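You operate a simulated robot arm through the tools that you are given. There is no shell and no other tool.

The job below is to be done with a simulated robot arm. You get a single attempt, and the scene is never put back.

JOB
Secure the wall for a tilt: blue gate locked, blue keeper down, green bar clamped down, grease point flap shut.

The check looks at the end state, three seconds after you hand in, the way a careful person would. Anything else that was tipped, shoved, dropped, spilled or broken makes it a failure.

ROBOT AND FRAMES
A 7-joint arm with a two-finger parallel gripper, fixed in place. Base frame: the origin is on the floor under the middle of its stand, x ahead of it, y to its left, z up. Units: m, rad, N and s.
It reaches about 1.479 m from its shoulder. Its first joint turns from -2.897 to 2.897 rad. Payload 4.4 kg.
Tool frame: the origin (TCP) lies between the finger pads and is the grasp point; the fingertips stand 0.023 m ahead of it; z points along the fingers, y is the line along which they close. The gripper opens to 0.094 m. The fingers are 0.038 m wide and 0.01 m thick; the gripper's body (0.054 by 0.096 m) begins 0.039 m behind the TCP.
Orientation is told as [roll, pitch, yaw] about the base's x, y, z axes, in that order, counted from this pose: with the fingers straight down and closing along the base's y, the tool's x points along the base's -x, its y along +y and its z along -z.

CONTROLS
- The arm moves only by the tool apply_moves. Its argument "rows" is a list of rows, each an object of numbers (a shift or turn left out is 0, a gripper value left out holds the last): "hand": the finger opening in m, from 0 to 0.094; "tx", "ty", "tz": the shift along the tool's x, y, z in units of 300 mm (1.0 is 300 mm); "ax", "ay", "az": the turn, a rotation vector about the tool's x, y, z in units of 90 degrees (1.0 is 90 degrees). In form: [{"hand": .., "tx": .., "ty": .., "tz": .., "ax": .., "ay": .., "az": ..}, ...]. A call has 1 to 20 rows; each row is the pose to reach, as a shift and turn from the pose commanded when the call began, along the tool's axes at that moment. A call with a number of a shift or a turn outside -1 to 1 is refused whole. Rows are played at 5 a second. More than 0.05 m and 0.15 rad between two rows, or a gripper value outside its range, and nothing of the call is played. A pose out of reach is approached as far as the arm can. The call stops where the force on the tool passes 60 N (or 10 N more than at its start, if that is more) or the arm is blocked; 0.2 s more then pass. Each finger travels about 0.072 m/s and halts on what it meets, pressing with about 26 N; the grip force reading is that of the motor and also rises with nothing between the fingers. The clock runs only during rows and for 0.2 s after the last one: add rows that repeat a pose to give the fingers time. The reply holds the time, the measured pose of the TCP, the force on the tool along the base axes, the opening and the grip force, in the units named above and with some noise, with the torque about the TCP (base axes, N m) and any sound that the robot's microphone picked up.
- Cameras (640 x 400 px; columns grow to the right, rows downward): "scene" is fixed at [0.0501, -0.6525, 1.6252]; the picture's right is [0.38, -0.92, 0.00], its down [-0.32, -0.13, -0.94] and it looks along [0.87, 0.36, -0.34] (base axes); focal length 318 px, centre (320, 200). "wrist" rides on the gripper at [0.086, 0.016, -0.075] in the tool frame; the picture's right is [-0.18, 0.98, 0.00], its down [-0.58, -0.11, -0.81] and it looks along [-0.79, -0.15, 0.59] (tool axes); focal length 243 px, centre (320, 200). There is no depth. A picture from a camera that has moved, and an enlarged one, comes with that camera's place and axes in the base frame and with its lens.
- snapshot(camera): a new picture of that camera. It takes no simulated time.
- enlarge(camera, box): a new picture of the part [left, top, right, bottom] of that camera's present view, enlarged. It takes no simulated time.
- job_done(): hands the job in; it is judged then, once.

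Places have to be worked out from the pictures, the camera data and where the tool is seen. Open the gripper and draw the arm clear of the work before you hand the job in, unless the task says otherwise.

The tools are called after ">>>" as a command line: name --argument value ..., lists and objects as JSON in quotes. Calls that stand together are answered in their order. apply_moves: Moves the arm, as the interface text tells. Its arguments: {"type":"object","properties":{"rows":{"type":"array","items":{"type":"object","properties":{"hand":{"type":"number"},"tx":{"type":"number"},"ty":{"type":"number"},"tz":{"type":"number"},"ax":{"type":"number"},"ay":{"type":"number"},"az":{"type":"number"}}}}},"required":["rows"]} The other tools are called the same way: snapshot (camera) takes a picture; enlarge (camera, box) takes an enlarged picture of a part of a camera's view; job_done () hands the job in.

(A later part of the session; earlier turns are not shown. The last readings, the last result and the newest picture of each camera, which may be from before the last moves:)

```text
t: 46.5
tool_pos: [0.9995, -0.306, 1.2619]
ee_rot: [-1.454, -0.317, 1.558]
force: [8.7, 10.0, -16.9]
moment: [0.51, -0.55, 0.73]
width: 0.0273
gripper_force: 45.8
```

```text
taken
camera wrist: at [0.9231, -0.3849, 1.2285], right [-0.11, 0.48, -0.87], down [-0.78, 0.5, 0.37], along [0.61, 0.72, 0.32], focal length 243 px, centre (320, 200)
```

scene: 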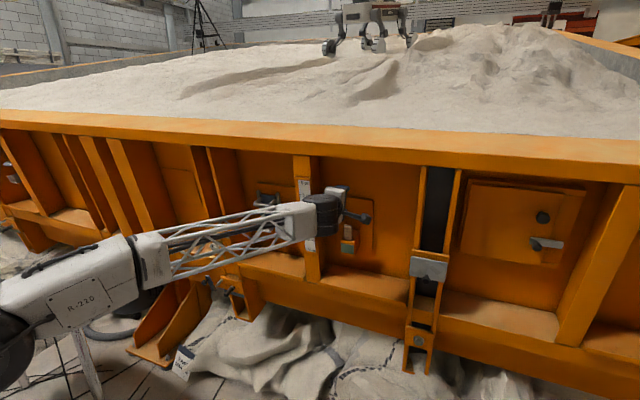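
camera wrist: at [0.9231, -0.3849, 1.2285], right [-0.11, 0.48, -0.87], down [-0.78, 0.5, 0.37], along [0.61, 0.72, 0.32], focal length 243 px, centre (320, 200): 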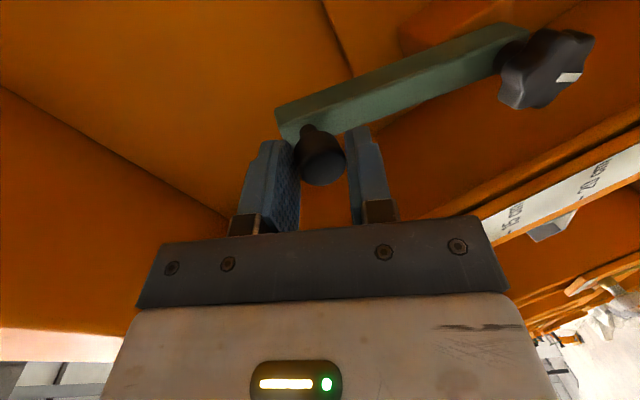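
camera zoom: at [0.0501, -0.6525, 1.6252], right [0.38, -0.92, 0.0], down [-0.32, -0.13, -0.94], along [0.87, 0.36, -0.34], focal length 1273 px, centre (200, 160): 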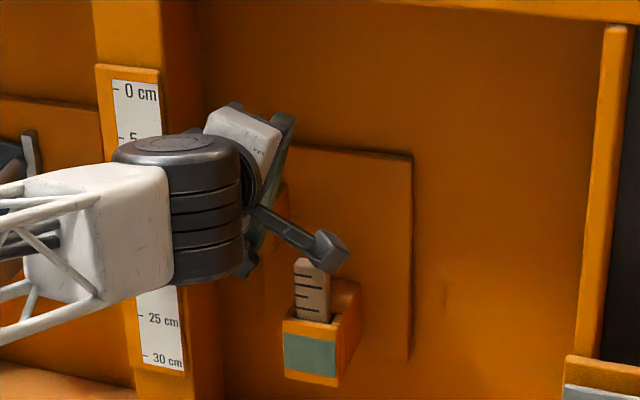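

The bar swings with about 10–17 N of friction, following the arc. I'll continue the swing to about 65°, slightly lower in z.

>>> apply_moves --rows '[{"tx": 0.035, "ty": 0.004, "tz": 0.001, "hand": 0.0}, {"tx": 0.071, "ty": 0.009, "tz": 0.002}, {"tx": 0.105, "ty": 0.015, "tz": 0.003}, {"tx": 0.138, "ty": 0.023, "tz": 0.005}, {"tx": 0.171, "ty": 0.035, "tz": 0.007}, {"tx": 0.202, "ty": 0.049, "tz": 0.009}, {"tx": 0.232, "ty": 0.066, "tz": 0.011}, {"tx": 0.26, "ty": 0.085, "tz": 0.014}, {"tx": 0.286, "ty": 0.107, "tz": 0.016}, {"tx": 0.311, "ty": 0.13, "tz": 0.019}]'

>>> enlarge --camera "scene" --box '[300, 160, 400, 260]'

>>> snapshot --camera "wrist"

```text
t: 48.7
tool_pos: [0.9984, -0.3844, 1.1967]
ee_rot: [-1.453, -0.318, 1.558]
force: [6.9, -22.3, 13.6]
moment: [0.32, -0.42, -0.7]
width: 0.024
gripper_force: 44.7
```

```text
4.00 times, centred on (350, 210) of scene
camera zoom: at [0.0501, -0.6525, 1.6252], right [0.38, -0.92, 0.0], down [-0.32, -0.13, -0.94], along [0.87, 0.36, -0.34], focal length 1273 px, centre (200, 160)
```

zoom: 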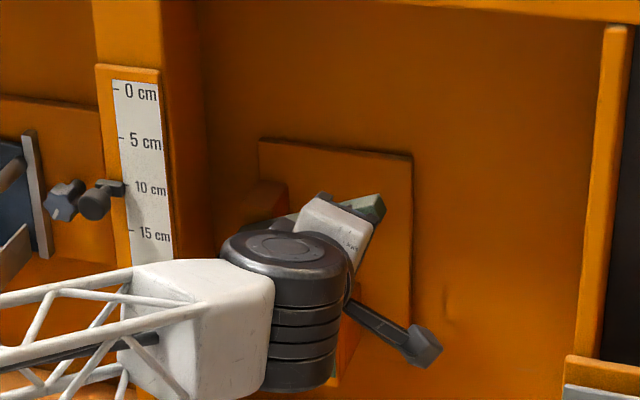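

```text
taken
camera wrist: at [0.9222, -0.4617, 1.1626], right [-0.11, 0.48, -0.87], down [-0.78, 0.5, 0.37], along [0.61, 0.72, 0.32], focal length 243 px, centre (320, 200)
```

wrist: 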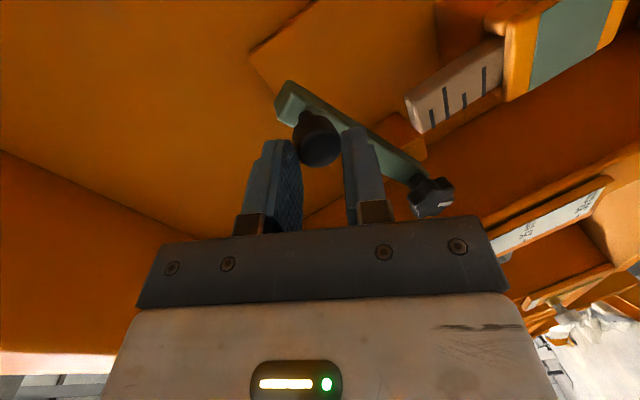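

The bar is about 65° over; the side force says the true pivot is ~4 mm further right, so I'll adjust and continue to about 80°.

>>> apply_moves --rows '[{"tx": 0.036, "ty": 0.011, "tz": 0.002, "hand": 0.0}, {"tx": 0.046, "ty": 0.025, "tz": 0.003}, {"tx": 0.056, "ty": 0.039, "tz": 0.005}, {"tx": 0.065, "ty": 0.053, "tz": 0.007}, {"tx": 0.073, "ty": 0.068, "tz": 0.009}]'

>>> enlarge --camera "scene" --box '[300, 160, 400, 260]'

>>> snapshot --camera "wrist"

```text
t: 49.7
tool_pos: [0.9985, -0.4014, 1.1724]
ee_rot: [-1.451, -0.32, 1.553]
force: [-15.9, -2.4, -2.6]
moment: [0.13, 0.09, 0.0]
width: 0.0
gripper_force: 42.3
stopped in row 5: the force on the tool passed its limit at 131 N (the readings are from after the stop); the commanded pose is now the measured one
```

```text
4.00 times, centred on (350, 210) of scene
camera zoom: at [0.0501, -0.6525, 1.6252], right [0.38, -0.92, 0.0], down [-0.32, -0.13, -0.94], along [0.87, 0.36, -0.34], focal length 1273 px, centre (200, 160)
```

zoom: 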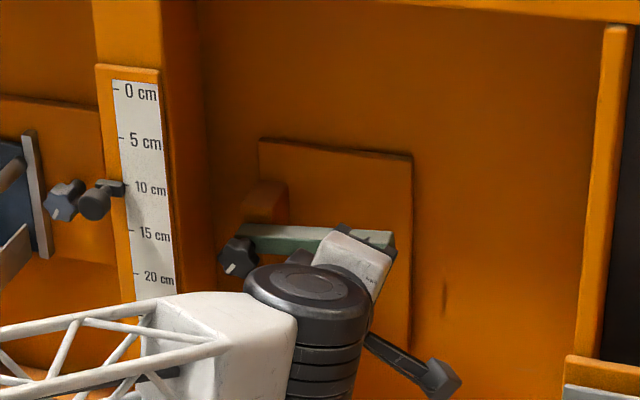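

```text
taken
camera wrist: at [0.9203, -0.478, 1.138], right [-0.11, 0.48, -0.87], down [-0.78, 0.5, 0.38], along [0.62, 0.72, 0.32], focal length 243 px, centre (320, 200)
```

wrist: 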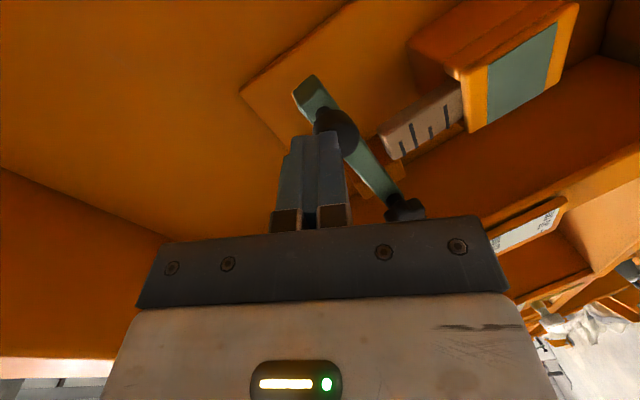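

The handle slipped out of the grip near the end of the swing, but the bar stayed at roughly 80–87°. I'll back off and look at where it rests relative to the peg.

>>> apply_moves --rows '[{"tz": -0.08, "hand": 0.0}, {"tz": -0.18}, {"tz": -0.3}]'

>>> snapshot --camera "wrist"

>>> enlarge --camera "scene" --box '[310, 180, 400, 260]'

```text
t: 50.5
tool_pos: [0.9107, -0.4036, 1.1883]
ee_rot: [-1.439, -0.324, 1.551]
force: [0.3, -0.1, -0.9]
moment: [-0.01, -0.03, -0.02]
width: 0.0001
gripper_force: 42.5
out of reach, approached as far as the arm can: row 3
```

```text
taken
camera wrist: at [0.8338, -0.4813, 1.1545], right [-0.12, 0.49, -0.86], down [-0.78, 0.5, 0.39], along [0.62, 0.72, 0.32], focal length 243 px, centre (320, 200)
```

wrist: 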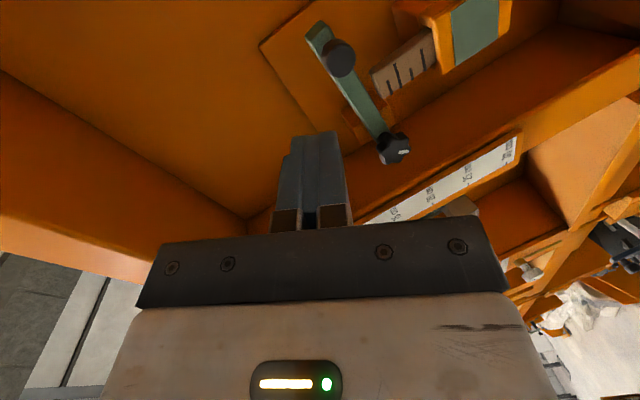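

```text
5.00 times, centred on (355, 220) of scene
camera zoom: at [0.0501, -0.6525, 1.6252], right [0.38, -0.92, 0.0], down [-0.32, -0.13, -0.94], along [0.87, 0.36, -0.34], focal length 1592 px, centre (145, 100)
```

zoom: 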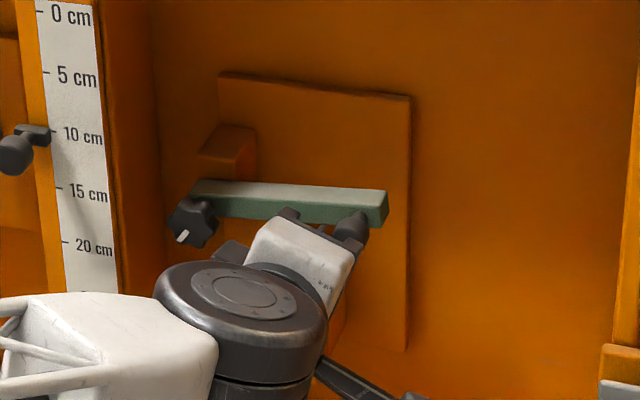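

>>> enlarge --camera "wrist" --box '[290, 10, 430, 170]'

```text
2.50 times, centred on (360, 90) of wrist
camera zoom: at [0.8338, -0.4813, 1.1545], right [-0.12, 0.49, -0.86], down [-0.78, 0.5, 0.39], along [0.62, 0.72, 0.32], focal length 606 px, centre (220, 475)
```

zoom: 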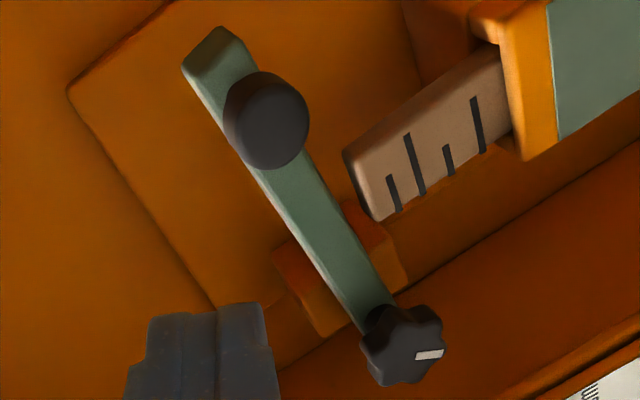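

There's still a small gap between the bar and the peg top, bar about 5° above level. I'll press the handle down from above with the closed fingers, in small steps.

>>> apply_moves --rows '[{"tx": -0.005, "ty": -0.03, "tz": 0.1}, {"tx": -0.01, "ty": -0.045, "tz": 0.2}, {"tx": -0.014, "ty": -0.049, "tz": 0.304}]'

>>> enlarge --camera "wrist" --box '[250, 60, 430, 240]'

```text
t: 51.3
tool_pos: [1.0028, -0.4019, 1.1943]
ee_rot: [-1.452, -0.317, 1.553]
force: [-0.4, -0.3, 0.5]
moment: [0.02, 0.08, -0.02]
width: 0.0
gripper_force: 42.3
```

```text
2.22 times, centred on (340, 150) of wrist
camera zoom: at [0.9266, -0.4802, 1.1611], right [-0.11, 0.48, -0.87], down [-0.78, 0.5, 0.38], along [0.62, 0.72, 0.32], focal length 539 px, centre (276, 311)
```

zoom: 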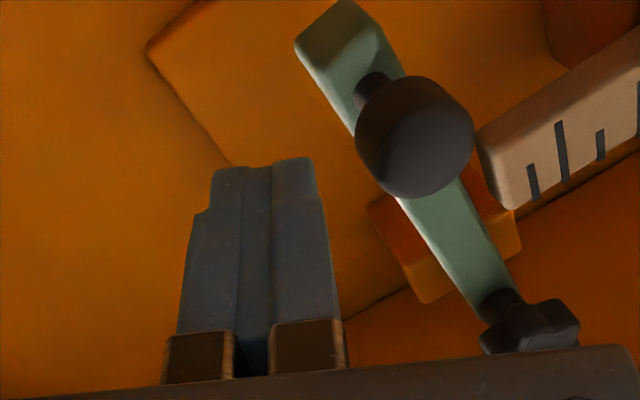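

The closed fingers are just above the handle. I'll lower in small steps and check the force.

>>> apply_moves --rows '[{"tx": 0.0065, "ty": 0.0187, "tz": 0.0192}, {"tx": 0.013, "ty": 0.0374, "tz": 0.0218}, {"tx": 0.0173, "ty": 0.0498, "tz": 0.0235}, {"tx": 0.0216, "ty": 0.0623, "tz": 0.0252}]'

>>> enlarge --camera "wrist" --box '[250, 60, 430, 240]'

```text
t: 52.3
tool_pos: [1.0094, -0.4026, 1.1729]
ee_rot: [-1.452, -0.318, 1.553]
force: [0.4, -0.5, -0.2]
moment: [-0.02, 0.01, 0.01]
width: 0.0
gripper_force: 42.4
```

```text
2.22 times, centred on (340, 150) of wrist
camera zoom: at [0.9316, -0.4803, 1.1393], right [-0.11, 0.48, -0.87], down [-0.78, 0.5, 0.38], along [0.62, 0.72, 0.32], focal length 539 px, centre (276, 311)
```

zoom: 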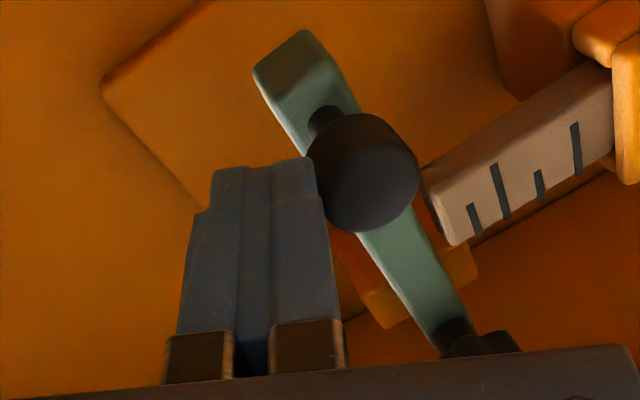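

Nearly in contact. Continuing down a few millimetres at a time.

>>> apply_moves --rows '[{"tx": 0.0032, "ty": 0.0093, "tz": 0.0013}, {"tx": 0.0065, "ty": 0.0187, "tz": 0.0025}, {"tx": 0.0097, "ty": 0.028, "tz": 0.0038}]'

>>> enlarge --camera "wrist" --box '[250, 60, 430, 240]'

```text
t: 53.1
tool_pos: [1.0087, -0.4032, 1.1695]
ee_rot: [-1.454, -0.318, 1.555]
force: [8.8, -3.0, 20.8]
moment: [0.03, -0.58, -0.12]
width: 0.0
gripper_force: 42.3
```

```text
2.22 times, centred on (340, 150) of wrist
camera zoom: at [0.932, -0.4805, 1.1343], right [-0.11, 0.48, -0.87], down [-0.78, 0.5, 0.37], along [0.62, 0.72, 0.32], focal length 539 px, centre (276, 311)
```

zoom: 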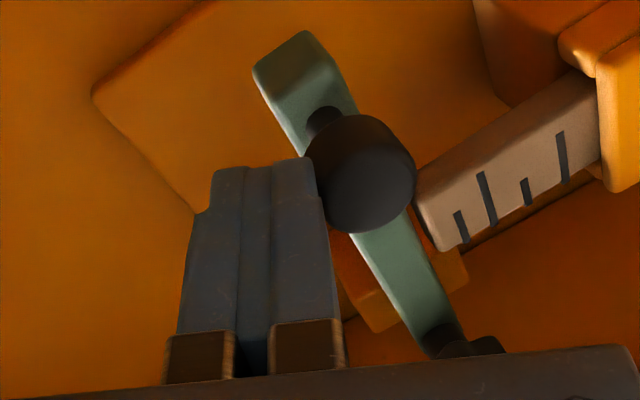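

Contact at about 20 N, similar to swing friction. I'll continue pressing a few more millimetres.

>>> apply_moves --rows '[{"tx": 0.0032, "ty": 0.0093, "tz": 0.0013}, {"tx": 0.0065, "ty": 0.0187, "tz": 0.0025}]'

>>> enlarge --camera "wrist" --box '[250, 60, 430, 240]'

```text
t: 53.9
tool_pos: [1.0087, -0.4026, 1.1688]
ee_rot: [-1.461, -0.313, 1.558]
force: [1.0, -3.2, 9.9]
moment: [-0.06, -0.25, -0.06]
width: 0.0002
gripper_force: 42.3
stopped in row 2: the force on the tool passed its limit at 62 N (the readings are from after the stop); the commanded pose is now the measured one
```

```text
2.22 times, centred on (340, 150) of wrist
camera zoom: at [0.9323, -0.481, 1.1344], right [-0.1, 0.48, -0.87], down [-0.78, 0.5, 0.37], along [0.61, 0.72, 0.32], focal length 539 px, centre (276, 311)
```

zoom: 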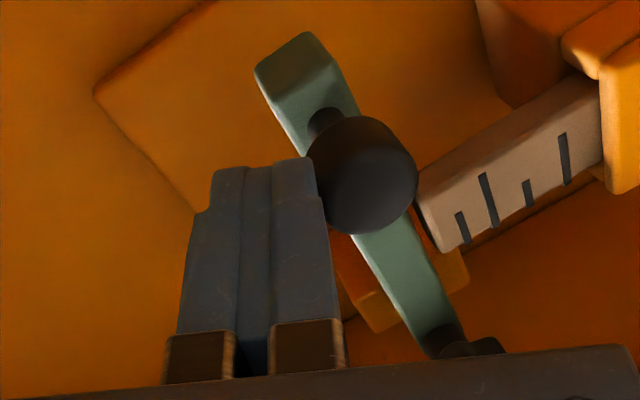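

The bar stops solidly: 62 N with no further movement, so it's down against its stop. Now I'll retreat, open the hand and line up with the black clamp knob (≈ y −0.279, z 1.15).

>>> apply_moves --rows '[{"tx": -0.01, "ty": -0.03, "tz": -0.01}, {"tx": -0.01, "ty": -0.02, "tz": -0.1}, {"tx": -0.01, "ty": -0.017, "tz": -0.203}, {"tx": -0.13, "ty": 0.06, "tz": -0.195, "hand": 0.07}, {"tx": -0.25, "ty": 0.135, "tz": -0.19}, {"tx": -0.367, "ty": 0.207, "tz": -0.183}, {"tx": -0.367, "ty": 0.207, "tz": -0.183}]'

>>> snapshot --camera "wrist"

>>> enlarge --camera "scene" --box '[290, 170, 410, 270]'

```text
t: 55.5
tool_pos: [0.9638, -0.2897, 1.1819]
ee_rot: [-1.415, -0.328, 1.551]
force: [0.4, 0.1, -0.6]
moment: [-0.03, -0.04, 0.01]
width: 0.0701
gripper_force: 0.0
out of reach, approached as far as the arm can: row 4, 5, 6, 7
```

```text
taken
camera wrist: at [0.8864, -0.3673, 1.1485], right [-0.14, 0.49, -0.86], down [-0.77, 0.49, 0.41], along [0.62, 0.72, 0.31], focal length 243 px, centre (320, 200)
```

wrist: 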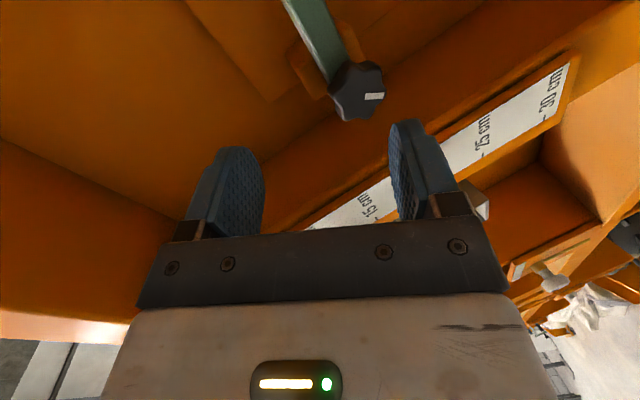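

```text
4.00 times, centred on (350, 220) of scene
camera zoom: at [0.0501, -0.6525, 1.6252], right [0.38, -0.92, 0.0], down [-0.32, -0.13, -0.94], along [0.87, 0.36, -0.34], focal length 1273 px, centre (200, 120)
```

zoom: 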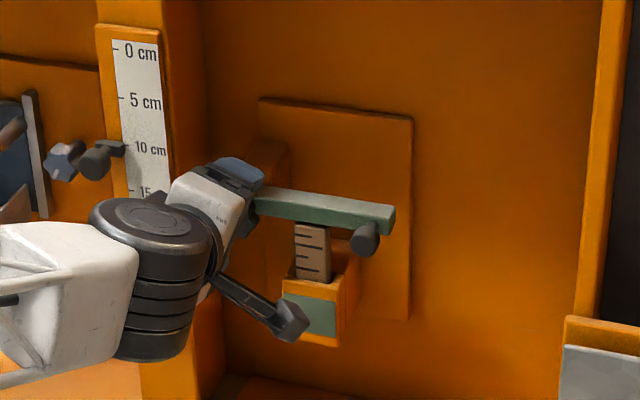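

The bar now lies level right on the peg top. The tool is again at a wrist limit for this roll, so I'll roll clockwise about 30° to free it and drop to the knob's height.

>>> apply_moves --rows '[{"az": 0.09}, {"az": 0.18}, {"az": 0.27, "tx": 0.001, "ty": 0.03, "tz": -0.003}, {"az": 0.35, "tx": 0.002, "ty": 0.075, "tz": -0.008}, {"az": 0.35, "tx": 0.003, "ty": 0.119, "tz": -0.012}]'

>>> snapshot --camera "wrist"

```text
t: 56.7
tool_pos: [0.9554, -0.2787, 1.1475]
ee_rot: [-1.407, -0.862, 1.466]
force: [0.3, 0.7, -0.3]
moment: [0.02, 0.01, -0.01]
width: 0.0699
gripper_force: 0.0
```

```text
taken
camera wrist: at [0.8754, -0.324, 1.0787], right [-0.07, 0.87, -0.49], down [-0.75, 0.28, 0.6], along [0.65, 0.41, 0.63], focal length 243 px, centre (320, 200)
```

wrist: 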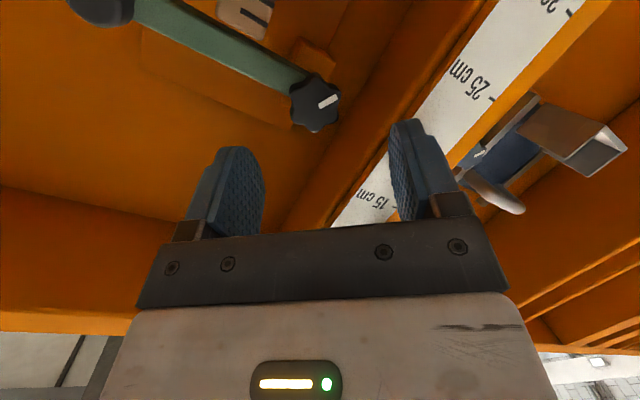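

Now reached cleanly at (0.955, −0.279, 1.148). The knob face is at about (1.030, −0.277, 1.146); I'll level the pitch and advance to just in front of it.

>>> apply_moves --rows '[{"tx": -0.003, "ty": -0.002, "tz": 0.05, "ax": 0.016, "ay": -0.018}, {"tx": -0.007, "ty": -0.004, "tz": 0.11, "ax": 0.032, "ay": -0.037}, {"tx": -0.011, "ty": -0.006, "tz": 0.166, "ax": 0.047, "ay": -0.055}]'

>>> snapshot --camera "wrist"

```text
t: 57.4
tool_pos: [0.993, -0.2793, 1.1473]
ee_rot: [-1.546, -0.866, 1.574]
force: [-92.9, 8.3, 6.5]
moment: [0.47, 1.44, 4.55]
width: 0.0722
gripper_force: 2.7
stopped in row 3: the force on the tool passed its limit at 142 N (the readings are from after the stop); the commanded pose is now the measured one
```

```text
taken
camera wrist: at [0.9185, -0.3235, 1.0707], right [-0.03, 0.87, -0.5], down [-0.8, 0.28, 0.53], along [0.59, 0.41, 0.69], focal length 243 px, centre (320, 200)
```

wrist: 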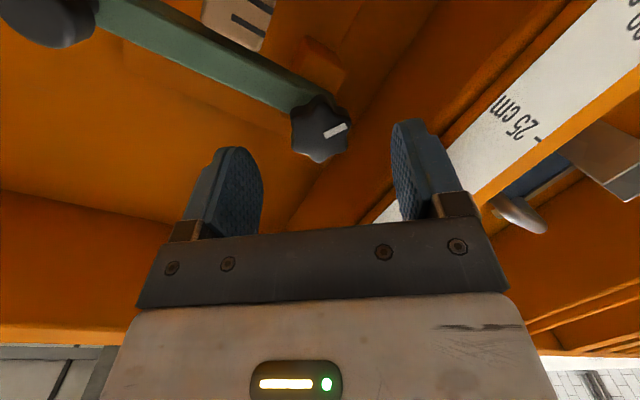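

The open finger touched the scale post's front edge beside the knob. I'll back off 3.5 cm, narrow the opening and roll the fingers closer to vertical so they pass clear of the post.

>>> apply_moves --rows '[{"tz": -0.06, "hand": 0.052}, {"tz": -0.12}, {"tz": -0.12, "az": -0.08}, {"tz": -0.12, "az": -0.15}, {"tz": -0.12, "az": -0.22}]'

>>> snapshot --camera "wrist"

>>> enlarge --camera "scene" --box '[260, 150, 380, 270]'

```text
t: 58.6
tool_pos: [0.9752, -0.2966, 1.1806]
ee_rot: [-1.496, -0.54, 1.572]
force: [0.5, -0.2, -0.3]
moment: [0.02, 0.01, 0.03]
width: 0.052
gripper_force: 0.0
out of reach, approached as far as the arm can: row 3, 4, 5
```

```text
taken
camera wrist: at [0.8992, -0.3651, 1.1269], right [-0.07, 0.66, -0.75], down [-0.8, 0.41, 0.44], along [0.6, 0.63, 0.5], focal length 243 px, centre (320, 200)
```

wrist: 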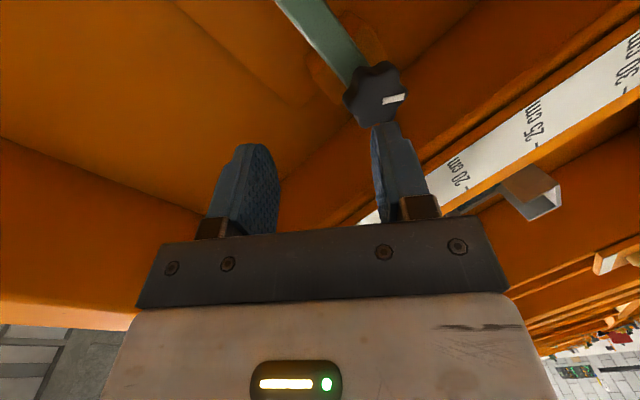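

```text
3.33 times, centred on (320, 210) of scene
camera zoom: at [0.0501, -0.6525, 1.6252], right [0.38, -0.92, 0.0], down [-0.32, -0.13, -0.94], along [0.87, 0.36, -0.34], focal length 1061 px, centre (320, 167)
```

zoom: 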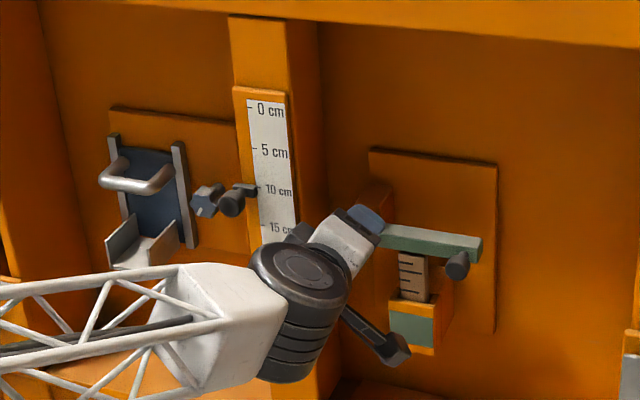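

At level pitch this wrist limit sits near −55° roll, so there is much more range rolling clockwise. I'll approach instead with the fingers closing horizontally (roll 0) and a narrow 48 mm opening, which clears the post by about 8 mm.

>>> apply_moves --rows '[{"az": 0.09}, {"az": 0.18, "tx": 0.001, "ty": 0.03, "tz": -0.015}, {"az": 0.27, "tx": 0.001, "ty": 0.06, "tz": -0.03}, {"az": 0.36, "tx": 0.002, "ty": 0.09, "tz": -0.045}, {"az": 0.45, "tx": 0.003, "ty": 0.137, "tz": -0.057, "hand": 0.048}, {"az": 0.54, "tx": 0.003, "ty": 0.137, "tz": -0.057}, {"az": 0.62, "tx": 0.003, "ty": 0.137, "tz": -0.057}, {"az": 0.66, "tx": 0.003, "ty": 0.137, "tz": -0.057}]'

>>> snapshot --camera "wrist"

```text
t: 60.4
tool_pos: [0.9548, -0.2763, 1.1461]
ee_rot: [0.112, -1.51, -0.073]
force: [-0.4, -0.2, -0.9]
moment: [0.0, 0.01, -0.02]
width: 0.0481
gripper_force: 0.0
```

```text
taken
camera wrist: at [0.874, -0.2622, 1.064], right [-0.03, 0.98, 0.19], down [-0.76, -0.14, 0.63], along [0.65, -0.13, 0.75], focal length 243 px, centre (320, 200)
```

wrist: 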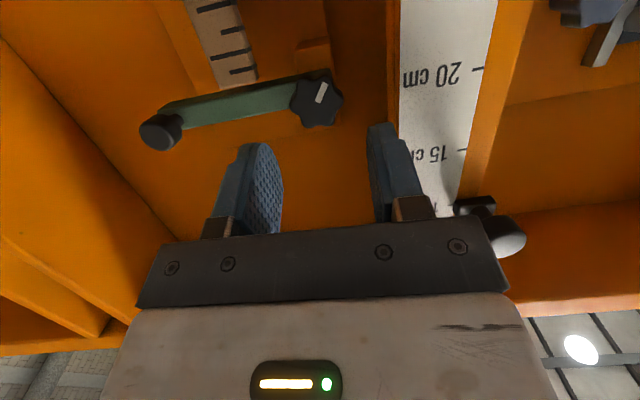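

Knob face refined to (1.033, −0.276, 1.145), straight ahead; the left finger should clear the post edge (y≈−0.235) by ~6 mm. I'll correct the small tilt, then advance in small steps.

>>> apply_moves --rows '[{"tx": -0.001, "ty": -0.001, "tz": 0.02, "ax": 0.023, "ay": -0.043}, {"tx": -0.003, "ty": -0.002, "tz": 0.06, "ax": 0.023, "ay": -0.043}, {"tx": -0.005, "ty": -0.004, "tz": 0.1, "ax": 0.023, "ay": -0.043}, {"tx": -0.007, "ty": -0.006, "tz": 0.14, "ax": 0.023, "ay": -0.043}, {"tx": -0.008, "ty": -0.007, "tz": 0.17, "ax": 0.023, "ay": -0.043}]'

>>> snapshot --camera "wrist"

```text
t: 61.6
tool_pos: [1.006, -0.2776, 1.1442]
ee_rot: [2.344, -1.563, -2.342]
force: [-0.2, -0.2, -0.2]
moment: [-0.04, 0.02, 0.04]
width: 0.0481
gripper_force: 0.1
```

```text
taken
camera wrist: at [0.9311, -0.2594, 1.0579], right [0.0, 0.98, 0.19], down [-0.81, -0.11, 0.58], along [0.59, -0.15, 0.79], focal length 243 px, centre (320, 200)
```

wrist: 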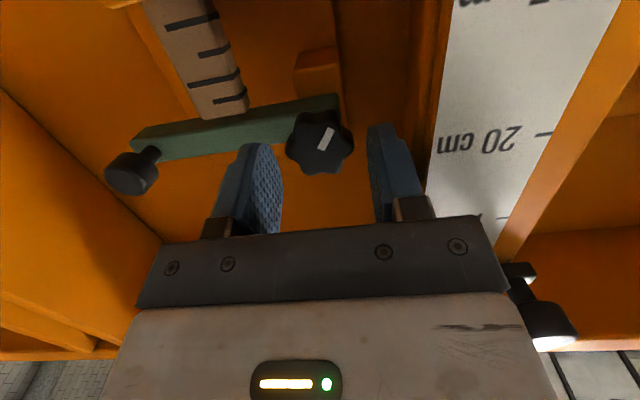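

The knob is centred between the fingers and just ahead. I'll advance 1.6 cm more and then close.

>>> apply_moves --rows '[{"ty": 0.003, "tz": 0.02}, {"ty": 0.004, "tz": 0.04}, {"ty": 0.004, "tz": 0.055}]'

>>> snapshot --camera "wrist"

```text
t: 62.4
tool_pos: [1.0217, -0.2758, 1.1453]
ee_rot: [2.43, -1.566, -2.426]
force: [-0.4, 0.4, 0.1]
moment: [-0.01, -0.01, 0.0]
width: 0.0482
gripper_force: 0.0
```

```text
taken
camera wrist: at [0.9476, -0.2582, 1.0579], right [0.0, 0.98, 0.19], down [-0.81, -0.11, 0.58], along [0.59, -0.15, 0.79], focal length 243 px, centre (320, 200)
```

wrist: 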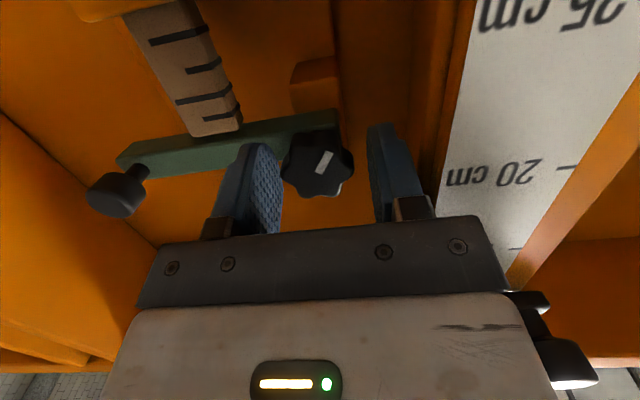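

No contact yet and the knob is between the pads. Closing on it.

>>> apply_moves --rows '[{"hand": 0.0}, {"hand": 0.0}, {"hand": 0.0}, {"hand": 0.0}]'

>>> enlarge --camera "wrist" --box '[220, 90, 420, 230]'

```text
t: 63.4
tool_pos: [1.0225, -0.2769, 1.1447]
ee_rot: [2.308, -1.563, -2.305]
force: [7.8, -46.1, 0.8]
moment: [0.05, 0.22, -0.4]
width: 0.0375
gripper_force: 45.0
```

```text
2.86 times, centred on (320, 160) of wrist
camera zoom: at [0.9473, -0.2598, 1.058], right [0.0, 0.98, 0.19], down [-0.81, -0.11, 0.58], along [0.59, -0.15, 0.79], focal length 693 px, centre (320, 314)
```

zoom: 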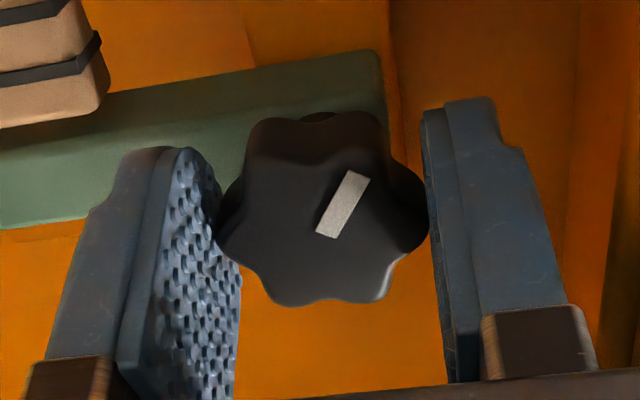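

Gripped across the lobes (37.5 mm), with a 46 N sideways load. I'll shift the wrist a few mm toward −y to relax that before turning.

>>> apply_moves --rows '[{"ty": -0.006, "hand": 0.0}, {"ty": -0.01}]'

```text
t: 64.0
tool_pos: [1.0223, -0.2772, 1.1446]
ee_rot: [2.393, -1.564, -2.39]
force: [-30.1, -13.5, 0.6]
moment: [0.05, -0.05, -0.19]
width: 0.0375
gripper_force: 44.7
```

Side load reduced. Now a test turn clockwise of about 25°, watching torque about x.

>>> apply_moves --rows '[{"ty": -0.003, "tz": -0.003, "az": 0.04, "hand": 0.0}, {"ty": -0.003, "tz": -0.003, "az": 0.1}, {"ty": -0.003, "tz": -0.003, "az": 0.16}, {"ty": -0.003, "tz": -0.003, "az": 0.22}, {"ty": -0.003, "tz": -0.003, "az": 0.28}]'

>>> enlarge --camera "wrist" --box '[220, 90, 420, 230]'

>>> enlarge --camera "scene" --box '[290, 170, 410, 270]'

```text
t: 65.2
tool_pos: [1.0213, -0.2773, 1.1453]
ee_rot: [1.584, -1.125, -1.579]
force: [-14.4, 38.1, 0.5]
moment: [-0.09, 0.36, 0.54]
width: 0.0374
gripper_force: 45.1
```

```text
2.86 times, centred on (320, 160) of wrist
camera zoom: at [0.947, -0.2248, 1.074], right [-0.01, 0.81, 0.59], down [-0.81, -0.35, 0.47], along [0.59, -0.47, 0.65], focal length 693 px, centre (320, 314)
```

zoom: 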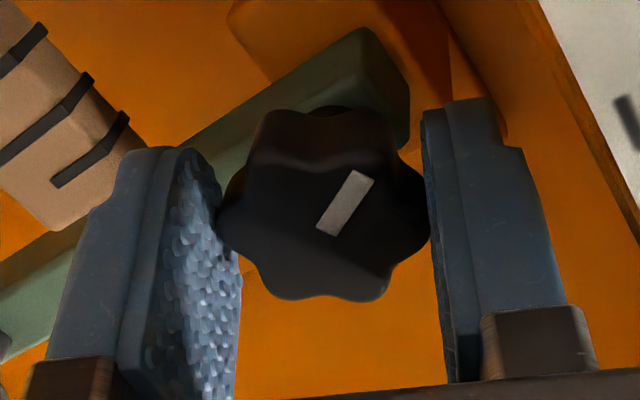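

```text
4.00 times, centred on (350, 220) of scene
camera zoom: at [0.0501, -0.6525, 1.6252], right [0.38, -0.92, 0.0], down [-0.32, -0.13, -0.94], along [0.87, 0.36, -0.34], focal length 1273 px, centre (200, 120)
```

zoom: 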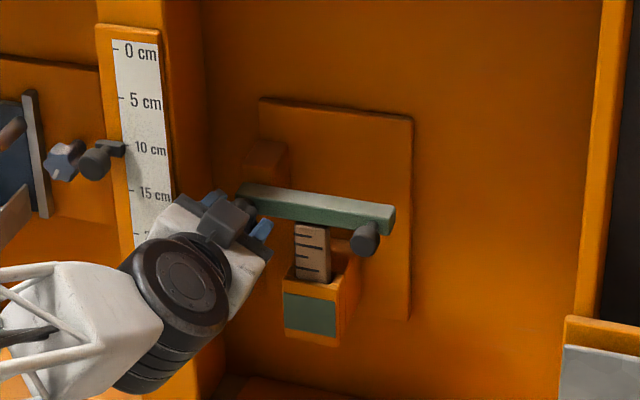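

The knob turns easily with almost no torque, so the clamp isn't tight yet. I'll keep turning clockwise another ~50°, easing the side load.

>>> apply_moves --rows '[{"ty": 0.006, "az": 0.05, "hand": 0.0}, {"ty": 0.009, "az": 0.12}, {"ty": 0.009, "az": 0.19}, {"ty": 0.009, "az": 0.26}, {"ty": 0.009, "az": 0.33}, {"ty": 0.009, "az": 0.4}, {"ty": 0.009, "az": 0.47}, {"ty": 0.009, "az": 0.54}]'

>>> enlarge --camera "wrist" --box '[220, 90, 420, 230]'

>>> enlarge --camera "scene" --box '[270, 150, 390, 260]'

```text
t: 67.0
tool_pos: [1.0206, -0.2786, 1.1462]
ee_rot: [1.577, -0.278, -1.567]
force: [-1.6, -9.7, 1.8]
moment: [-0.19, 0.68, 1.01]
width: 0.0368
gripper_force: 44.8
```

```text
2.86 times, centred on (320, 160) of wrist
camera zoom: at [0.946, -0.1894, 1.1376], right [-0.01, 0.09, 1.0], down [-0.81, -0.59, 0.05], along [0.59, -0.8, 0.08], focal length 693 px, centre (320, 314)
```

zoom: 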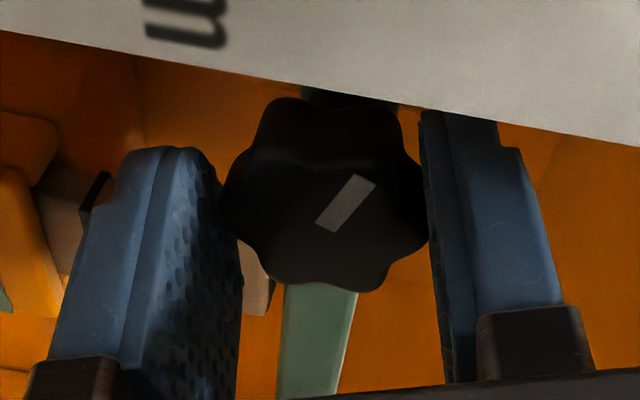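

```text
3.64 times, centred on (330, 205) of scene
camera zoom: at [0.0501, -0.6525, 1.6252], right [0.38, -0.92, 0.0], down [-0.32, -0.13, -0.94], along [0.87, 0.36, -0.34], focal length 1158 px, centre (284, 182)
```

zoom: 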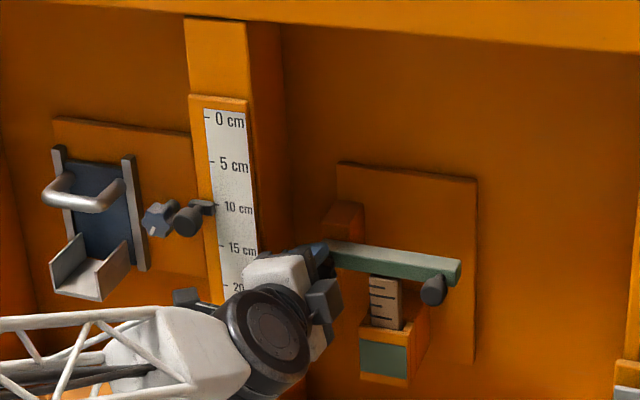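

Turned about 75° and still little torque. I'll release, back out, roll back and re-grip for more clockwise turning.

>>> apply_moves --rows '[{"hand": 0.05}, {"hand": 0.05}, {"hand": 0.05, "tz": -0.04}, {"tz": -0.1}, {"tz": -0.16}]'

>>> apply_moves --rows '[{"az": -0.09}, {"az": -0.18}, {"az": -0.27}, {"az": -0.36}, {"az": -0.45}, {"az": -0.54}, {"az": -0.63}, {"az": -0.72}, {"az": -0.8}, {"az": -0.84, "hand": 0.048}]'

>>> snapshot --camera "wrist"

>>> enlarge --camera "scene" --box '[290, 170, 410, 270]'

```text
t: 68.2
tool_pos: [0.9733, -0.276, 1.1452]
ee_rot: [1.573, -0.277, -1.57]
force: [0.5, 0.3, -0.1]
moment: [0.01, 0.01, -0.03]
width: 0.0499
gripper_force: 0.0
```

```text
t: 70.4
tool_pos: [0.9732, -0.2774, 1.1466]
ee_rot: [-1.737, -1.543, 1.741]
force: [0.0, 0.1, 1.1]
moment: [-0.03, 0.02, 0.01]
width: 0.0479
gripper_force: 0.1
```

```text
taken
camera wrist: at [0.899, -0.2628, 1.0583], right [0.0, 0.99, 0.16], down [-0.81, -0.09, 0.58], along [0.59, -0.12, 0.8], focal length 243 px, centre (320, 200)
```

wrist: 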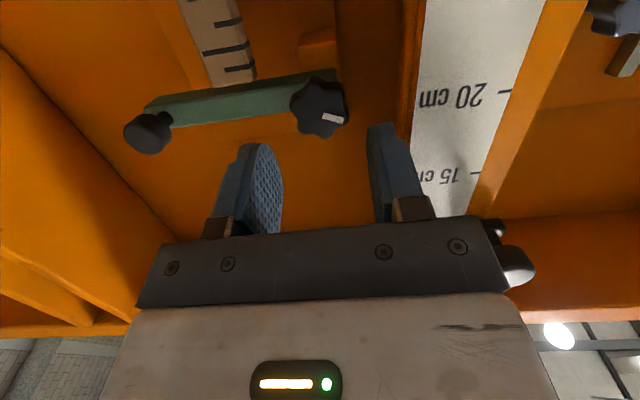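

```text
4.00 times, centred on (350, 220) of scene
camera zoom: at [0.0501, -0.6525, 1.6252], right [0.38, -0.92, 0.0], down [-0.32, -0.13, -0.94], along [0.87, 0.36, -0.34], focal length 1273 px, centre (200, 120)
```

zoom: 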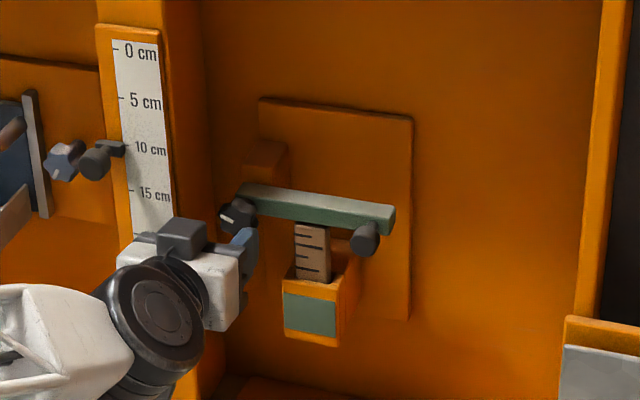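

The mark moved round as expected (now at about 9–10 o'clock). I'll re-approach and grip for the next stroke.

>>> apply_moves --rows '[{"ty": -0.005, "tz": 0.05}, {"ty": -0.005, "tz": 0.1}, {"ty": -0.005, "tz": 0.14}, {"ty": -0.005, "tz": 0.162}, {"ty": -0.005, "tz": 0.162, "hand": 0.0}, {"ty": -0.005, "tz": 0.162}, {"ty": -0.005, "tz": 0.162}, {"ty": -0.005, "tz": 0.162}]'

>>> enlarge --camera "wrist" --box '[220, 90, 420, 230]'

```text
t: 72.2
tool_pos: [1.0232, -0.2759, 1.1451]
ee_rot: [-1.724, -1.544, 1.728]
force: [-3.1, 33.0, -7.0]
moment: [-0.05, -0.14, 0.33]
width: 0.0376
gripper_force: 45.2
```

```text
2.86 times, centred on (320, 160) of wrist
camera zoom: at [0.9477, -0.2631, 1.0576], right [-0.01, 0.99, 0.16], down [-0.81, -0.1, 0.58], along [0.59, -0.12, 0.8], focal length 693 px, centre (320, 314)
```

zoom: 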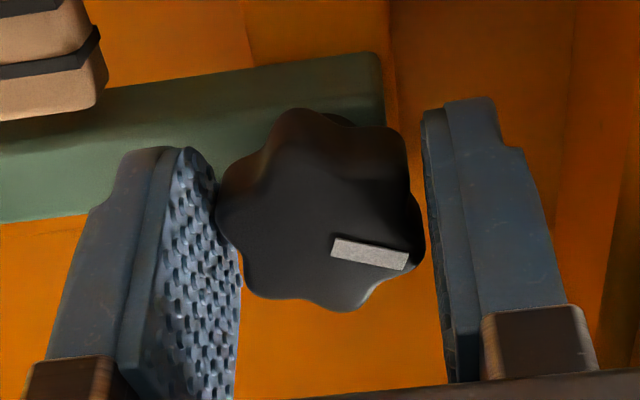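

Gripped again. Turning clockwise another stroke while easing the side load.

>>> apply_moves --rows '[{"ty": 0.006, "az": 0.04, "hand": 0.0}, {"ty": 0.006, "az": 0.11}, {"ty": 0.006, "az": 0.18}, {"ty": 0.006, "az": 0.25}, {"ty": 0.006, "az": 0.32}, {"ty": 0.006, "az": 0.39}, {"ty": 0.006, "az": 0.45}]'

>>> enlarge --camera "wrist" --box '[220, 90, 420, 230]'

```text
t: 73.8
tool_pos: [1.0218, -0.2783, 1.1471]
ee_rot: [1.579, -0.889, -1.576]
force: [3.2, -12.6, -2.4]
moment: [-0.07, 0.72, 0.32]
width: 0.0359
gripper_force: 45.0
```

```text
2.86 times, centred on (320, 160) of wrist
camera zoom: at [0.9471, -0.2101, 1.0894], right [-0.01, 0.65, 0.76], down [-0.81, -0.45, 0.38], along [0.59, -0.61, 0.53], focal length 693 px, centre (320, 314)
```

zoom: 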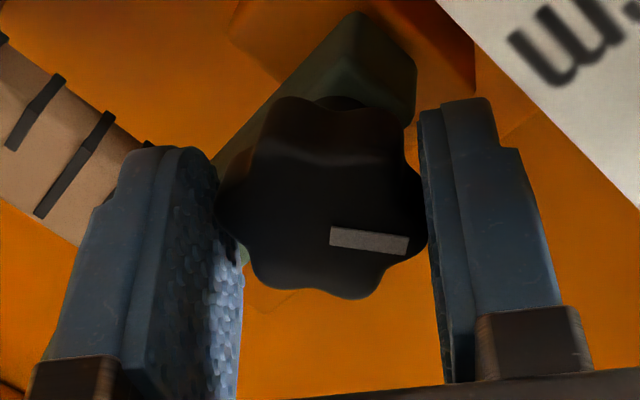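

Still turning freely. Continuing the stroke.

>>> apply_moves --rows '[{"az": 0.07, "hand": 0.0}, {"az": 0.14}, {"az": 0.21}, {"az": 0.28}, {"az": 0.35}, {"az": 0.42}, {"az": 0.45}]'

>>> enlarge --camera "wrist" --box '[220, 90, 420, 230]'

```text
t: 75.4
tool_pos: [1.0215, -0.2751, 1.1464]
ee_rot: [1.576, -0.183, -1.567]
force: [-3.6, 3.8, -4.1]
moment: [-0.9, 0.24, -0.41]
width: 0.0362
gripper_force: 44.3
```

```text
2.86 times, centred on (320, 160) of wrist
camera zoom: at [0.9468, -0.1871, 1.1455], right [0.0, 0.0, 1.0], down [-0.8, -0.59, -0.01], along [0.59, -0.8, 0.0], focal length 693 px, centre (320, 314)
```

zoom: 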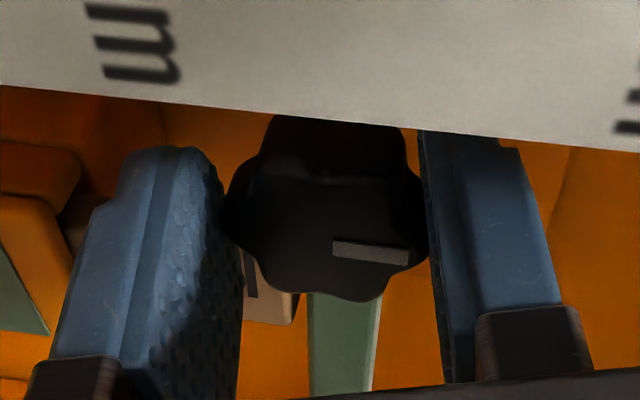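

Torque jumped to 0.9 Nm, so it's starting to tighten. I'll turn a little more and watch.

>>> apply_moves --rows '[{"az": 0.04, "hand": 0.0}, {"az": 0.08}, {"az": 0.12}]'

>>> enlarge --camera "wrist" --box '[220, 90, 420, 230]'

>>> enlarge --camera "scene" --box '[270, 170, 390, 270]'

```text
t: 76.2
tool_pos: [1.0215, -0.2764, 1.1472]
ee_rot: [1.576, 0.006, -1.567]
force: [-3.2, -0.8, -1.8]
moment: [-0.58, 0.37, -0.25]
width: 0.037
gripper_force: 45.5
```

```text
2.86 times, centred on (320, 160) of wrist
camera zoom: at [0.9467, -0.1898, 1.1623], right [0.0, -0.19, 0.98], down [-0.8, -0.58, -0.12], along [0.59, -0.79, -0.15], focal length 693 px, centre (320, 314)
```

zoom: 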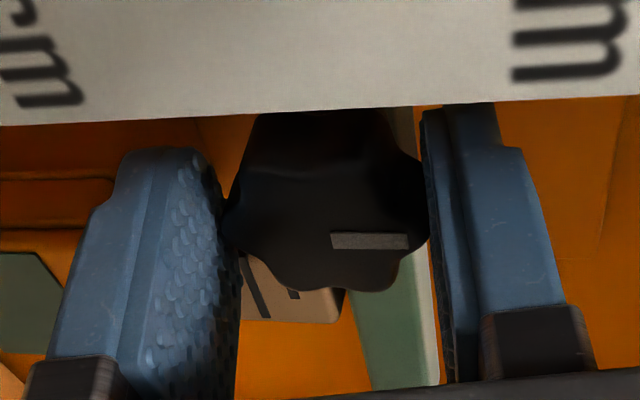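

```text
4.00 times, centred on (330, 220) of scene
camera zoom: at [0.0501, -0.6525, 1.6252], right [0.38, -0.92, 0.0], down [-0.32, -0.13, -0.94], along [0.87, 0.36, -0.34], focal length 1273 px, centre (280, 120)
```

zoom: 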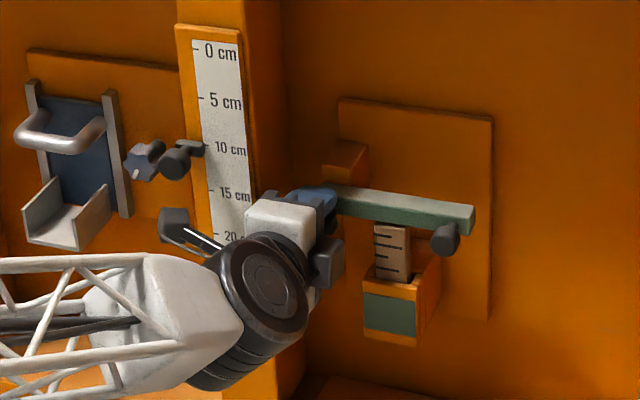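

Torque sits around 0.6–0.9 Nm and the mark lagged by ~5° in the grip, so the pads are starting to slip on the lobes. I'll re-grip at a 90° different angle, where the pads bear on two lobes each, for a more positive final tightening.

>>> apply_moves --rows '[{"hand": 0.05}, {"hand": 0.05}, {"hand": 0.05, "tz": -0.04}, {"tz": -0.1}, {"tz": -0.16}]'

>>> apply_moves --rows '[{"az": -0.09}, {"az": -0.18}, {"az": -0.27}, {"az": -0.36}, {"az": -0.45}, {"az": -0.54}, {"az": -0.63}, {"az": -0.72}, {"az": -0.81}, {"az": -0.9}, {"az": -0.98, "hand": 0.048}]'

>>> snapshot --camera "wrist"

>>> enlarge --camera "scene" --box '[310, 190, 370, 240]'

```text
t: 77.4
tool_pos: [0.9743, -0.2763, 1.1456]
ee_rot: [1.576, 0.004, -1.568]
force: [0.7, -0.5, -0.1]
moment: [0.0, 0.0, 0.04]
width: 0.0499
gripper_force: 0.1
```

```text
t: 79.8
tool_pos: [0.974, -0.2779, 1.1459]
ee_rot: [1.71, -1.537, -1.706]
force: [-0.1, 0.7, -1.2]
moment: [0.0, 0.01, 0.01]
width: 0.0479
gripper_force: 0.1
```

```text
taken
camera wrist: at [0.8995, -0.257, 1.0594], right [0.0, 0.98, 0.22], down [-0.81, -0.13, 0.57], along [0.59, -0.17, 0.79], focal length 243 px, centre (320, 200)
```

wrist: 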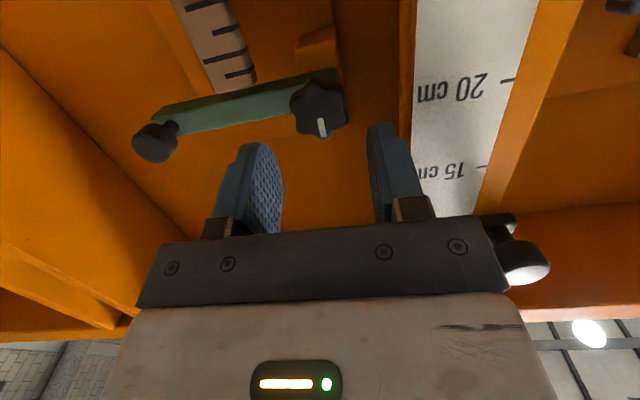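

```text
8.00 times, centred on (340, 215) of scene
camera zoom: at [0.0501, -0.6525, 1.6252], right [0.38, -0.92, 0.0], down [-0.32, -0.13, -0.94], along [0.87, 0.36, -0.34], focal length 2547 px, centre (160, 80)
```

zoom: 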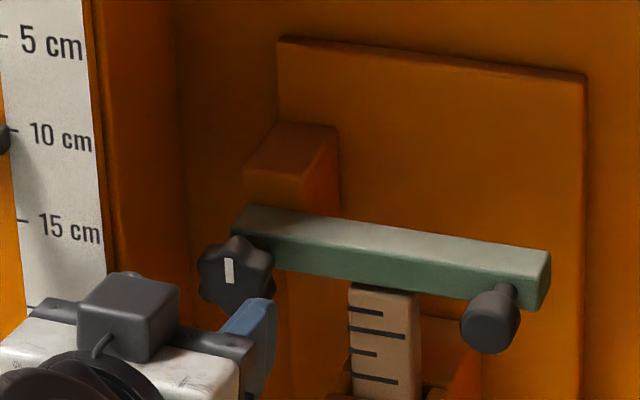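

The knob's mark now points straight up and the bar lies level on the peg. I'll re-grip and check whether it turns any further, to confirm tightness.

>>> apply_moves --rows '[{"ty": 0.0, "tz": 0.05}, {"ty": 0.0, "tz": 0.1}, {"ty": 0.0, "tz": 0.14}, {"ty": 0.0, "tz": 0.16}, {"ty": 0.0, "tz": 0.16, "hand": 0.0}, {"ty": 0.0, "tz": 0.16}, {"ty": 0.0, "tz": 0.16}, {"ty": 0.0, "tz": 0.16}]'

>>> enlarge --camera "wrist" --box '[220, 90, 420, 230]'

```text
t: 81.6
tool_pos: [1.0214, -0.2772, 1.1453]
ee_rot: [1.688, -1.534, -1.685]
force: [-0.6, -14.9, -3.6]
moment: [-0.03, 0.03, -0.14]
width: 0.0373
gripper_force: 45.0
```

```text
2.86 times, centred on (320, 160) of wrist
camera zoom: at [0.9475, -0.2572, 1.0593], right [0.0, 0.98, 0.22], down [-0.81, -0.13, 0.57], along [0.59, -0.18, 0.79], focal length 693 px, centre (320, 314)
```

zoom: 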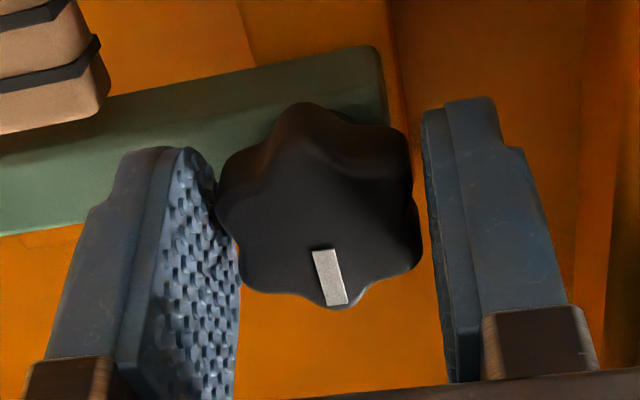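

>>> apply_moves --rows '[{"az": 0.04, "hand": 0.0}, {"az": 0.09}, {"az": 0.14}, {"az": 0.19}]'

>>> enlarge --camera "wrist" --box '[220, 90, 420, 230]'

```text
t: 82.6
tool_pos: [1.0213, -0.2783, 1.1465]
ee_rot: [1.585, -1.236, -1.58]
force: [-5.1, -21.6, 2.0]
moment: [-0.87, -0.09, -0.31]
width: 0.0367
gripper_force: 45.4
```

```text
2.86 times, centred on (320, 160) of wrist
camera zoom: at [0.9473, -0.2328, 1.0693], right [0.0, 0.87, 0.5], down [-0.81, -0.3, 0.51], along [0.59, -0.4, 0.7], focal length 693 px, centre (320, 314)
```

zoom: 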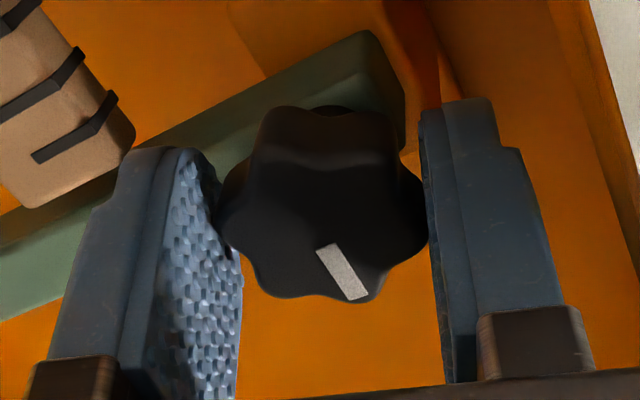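

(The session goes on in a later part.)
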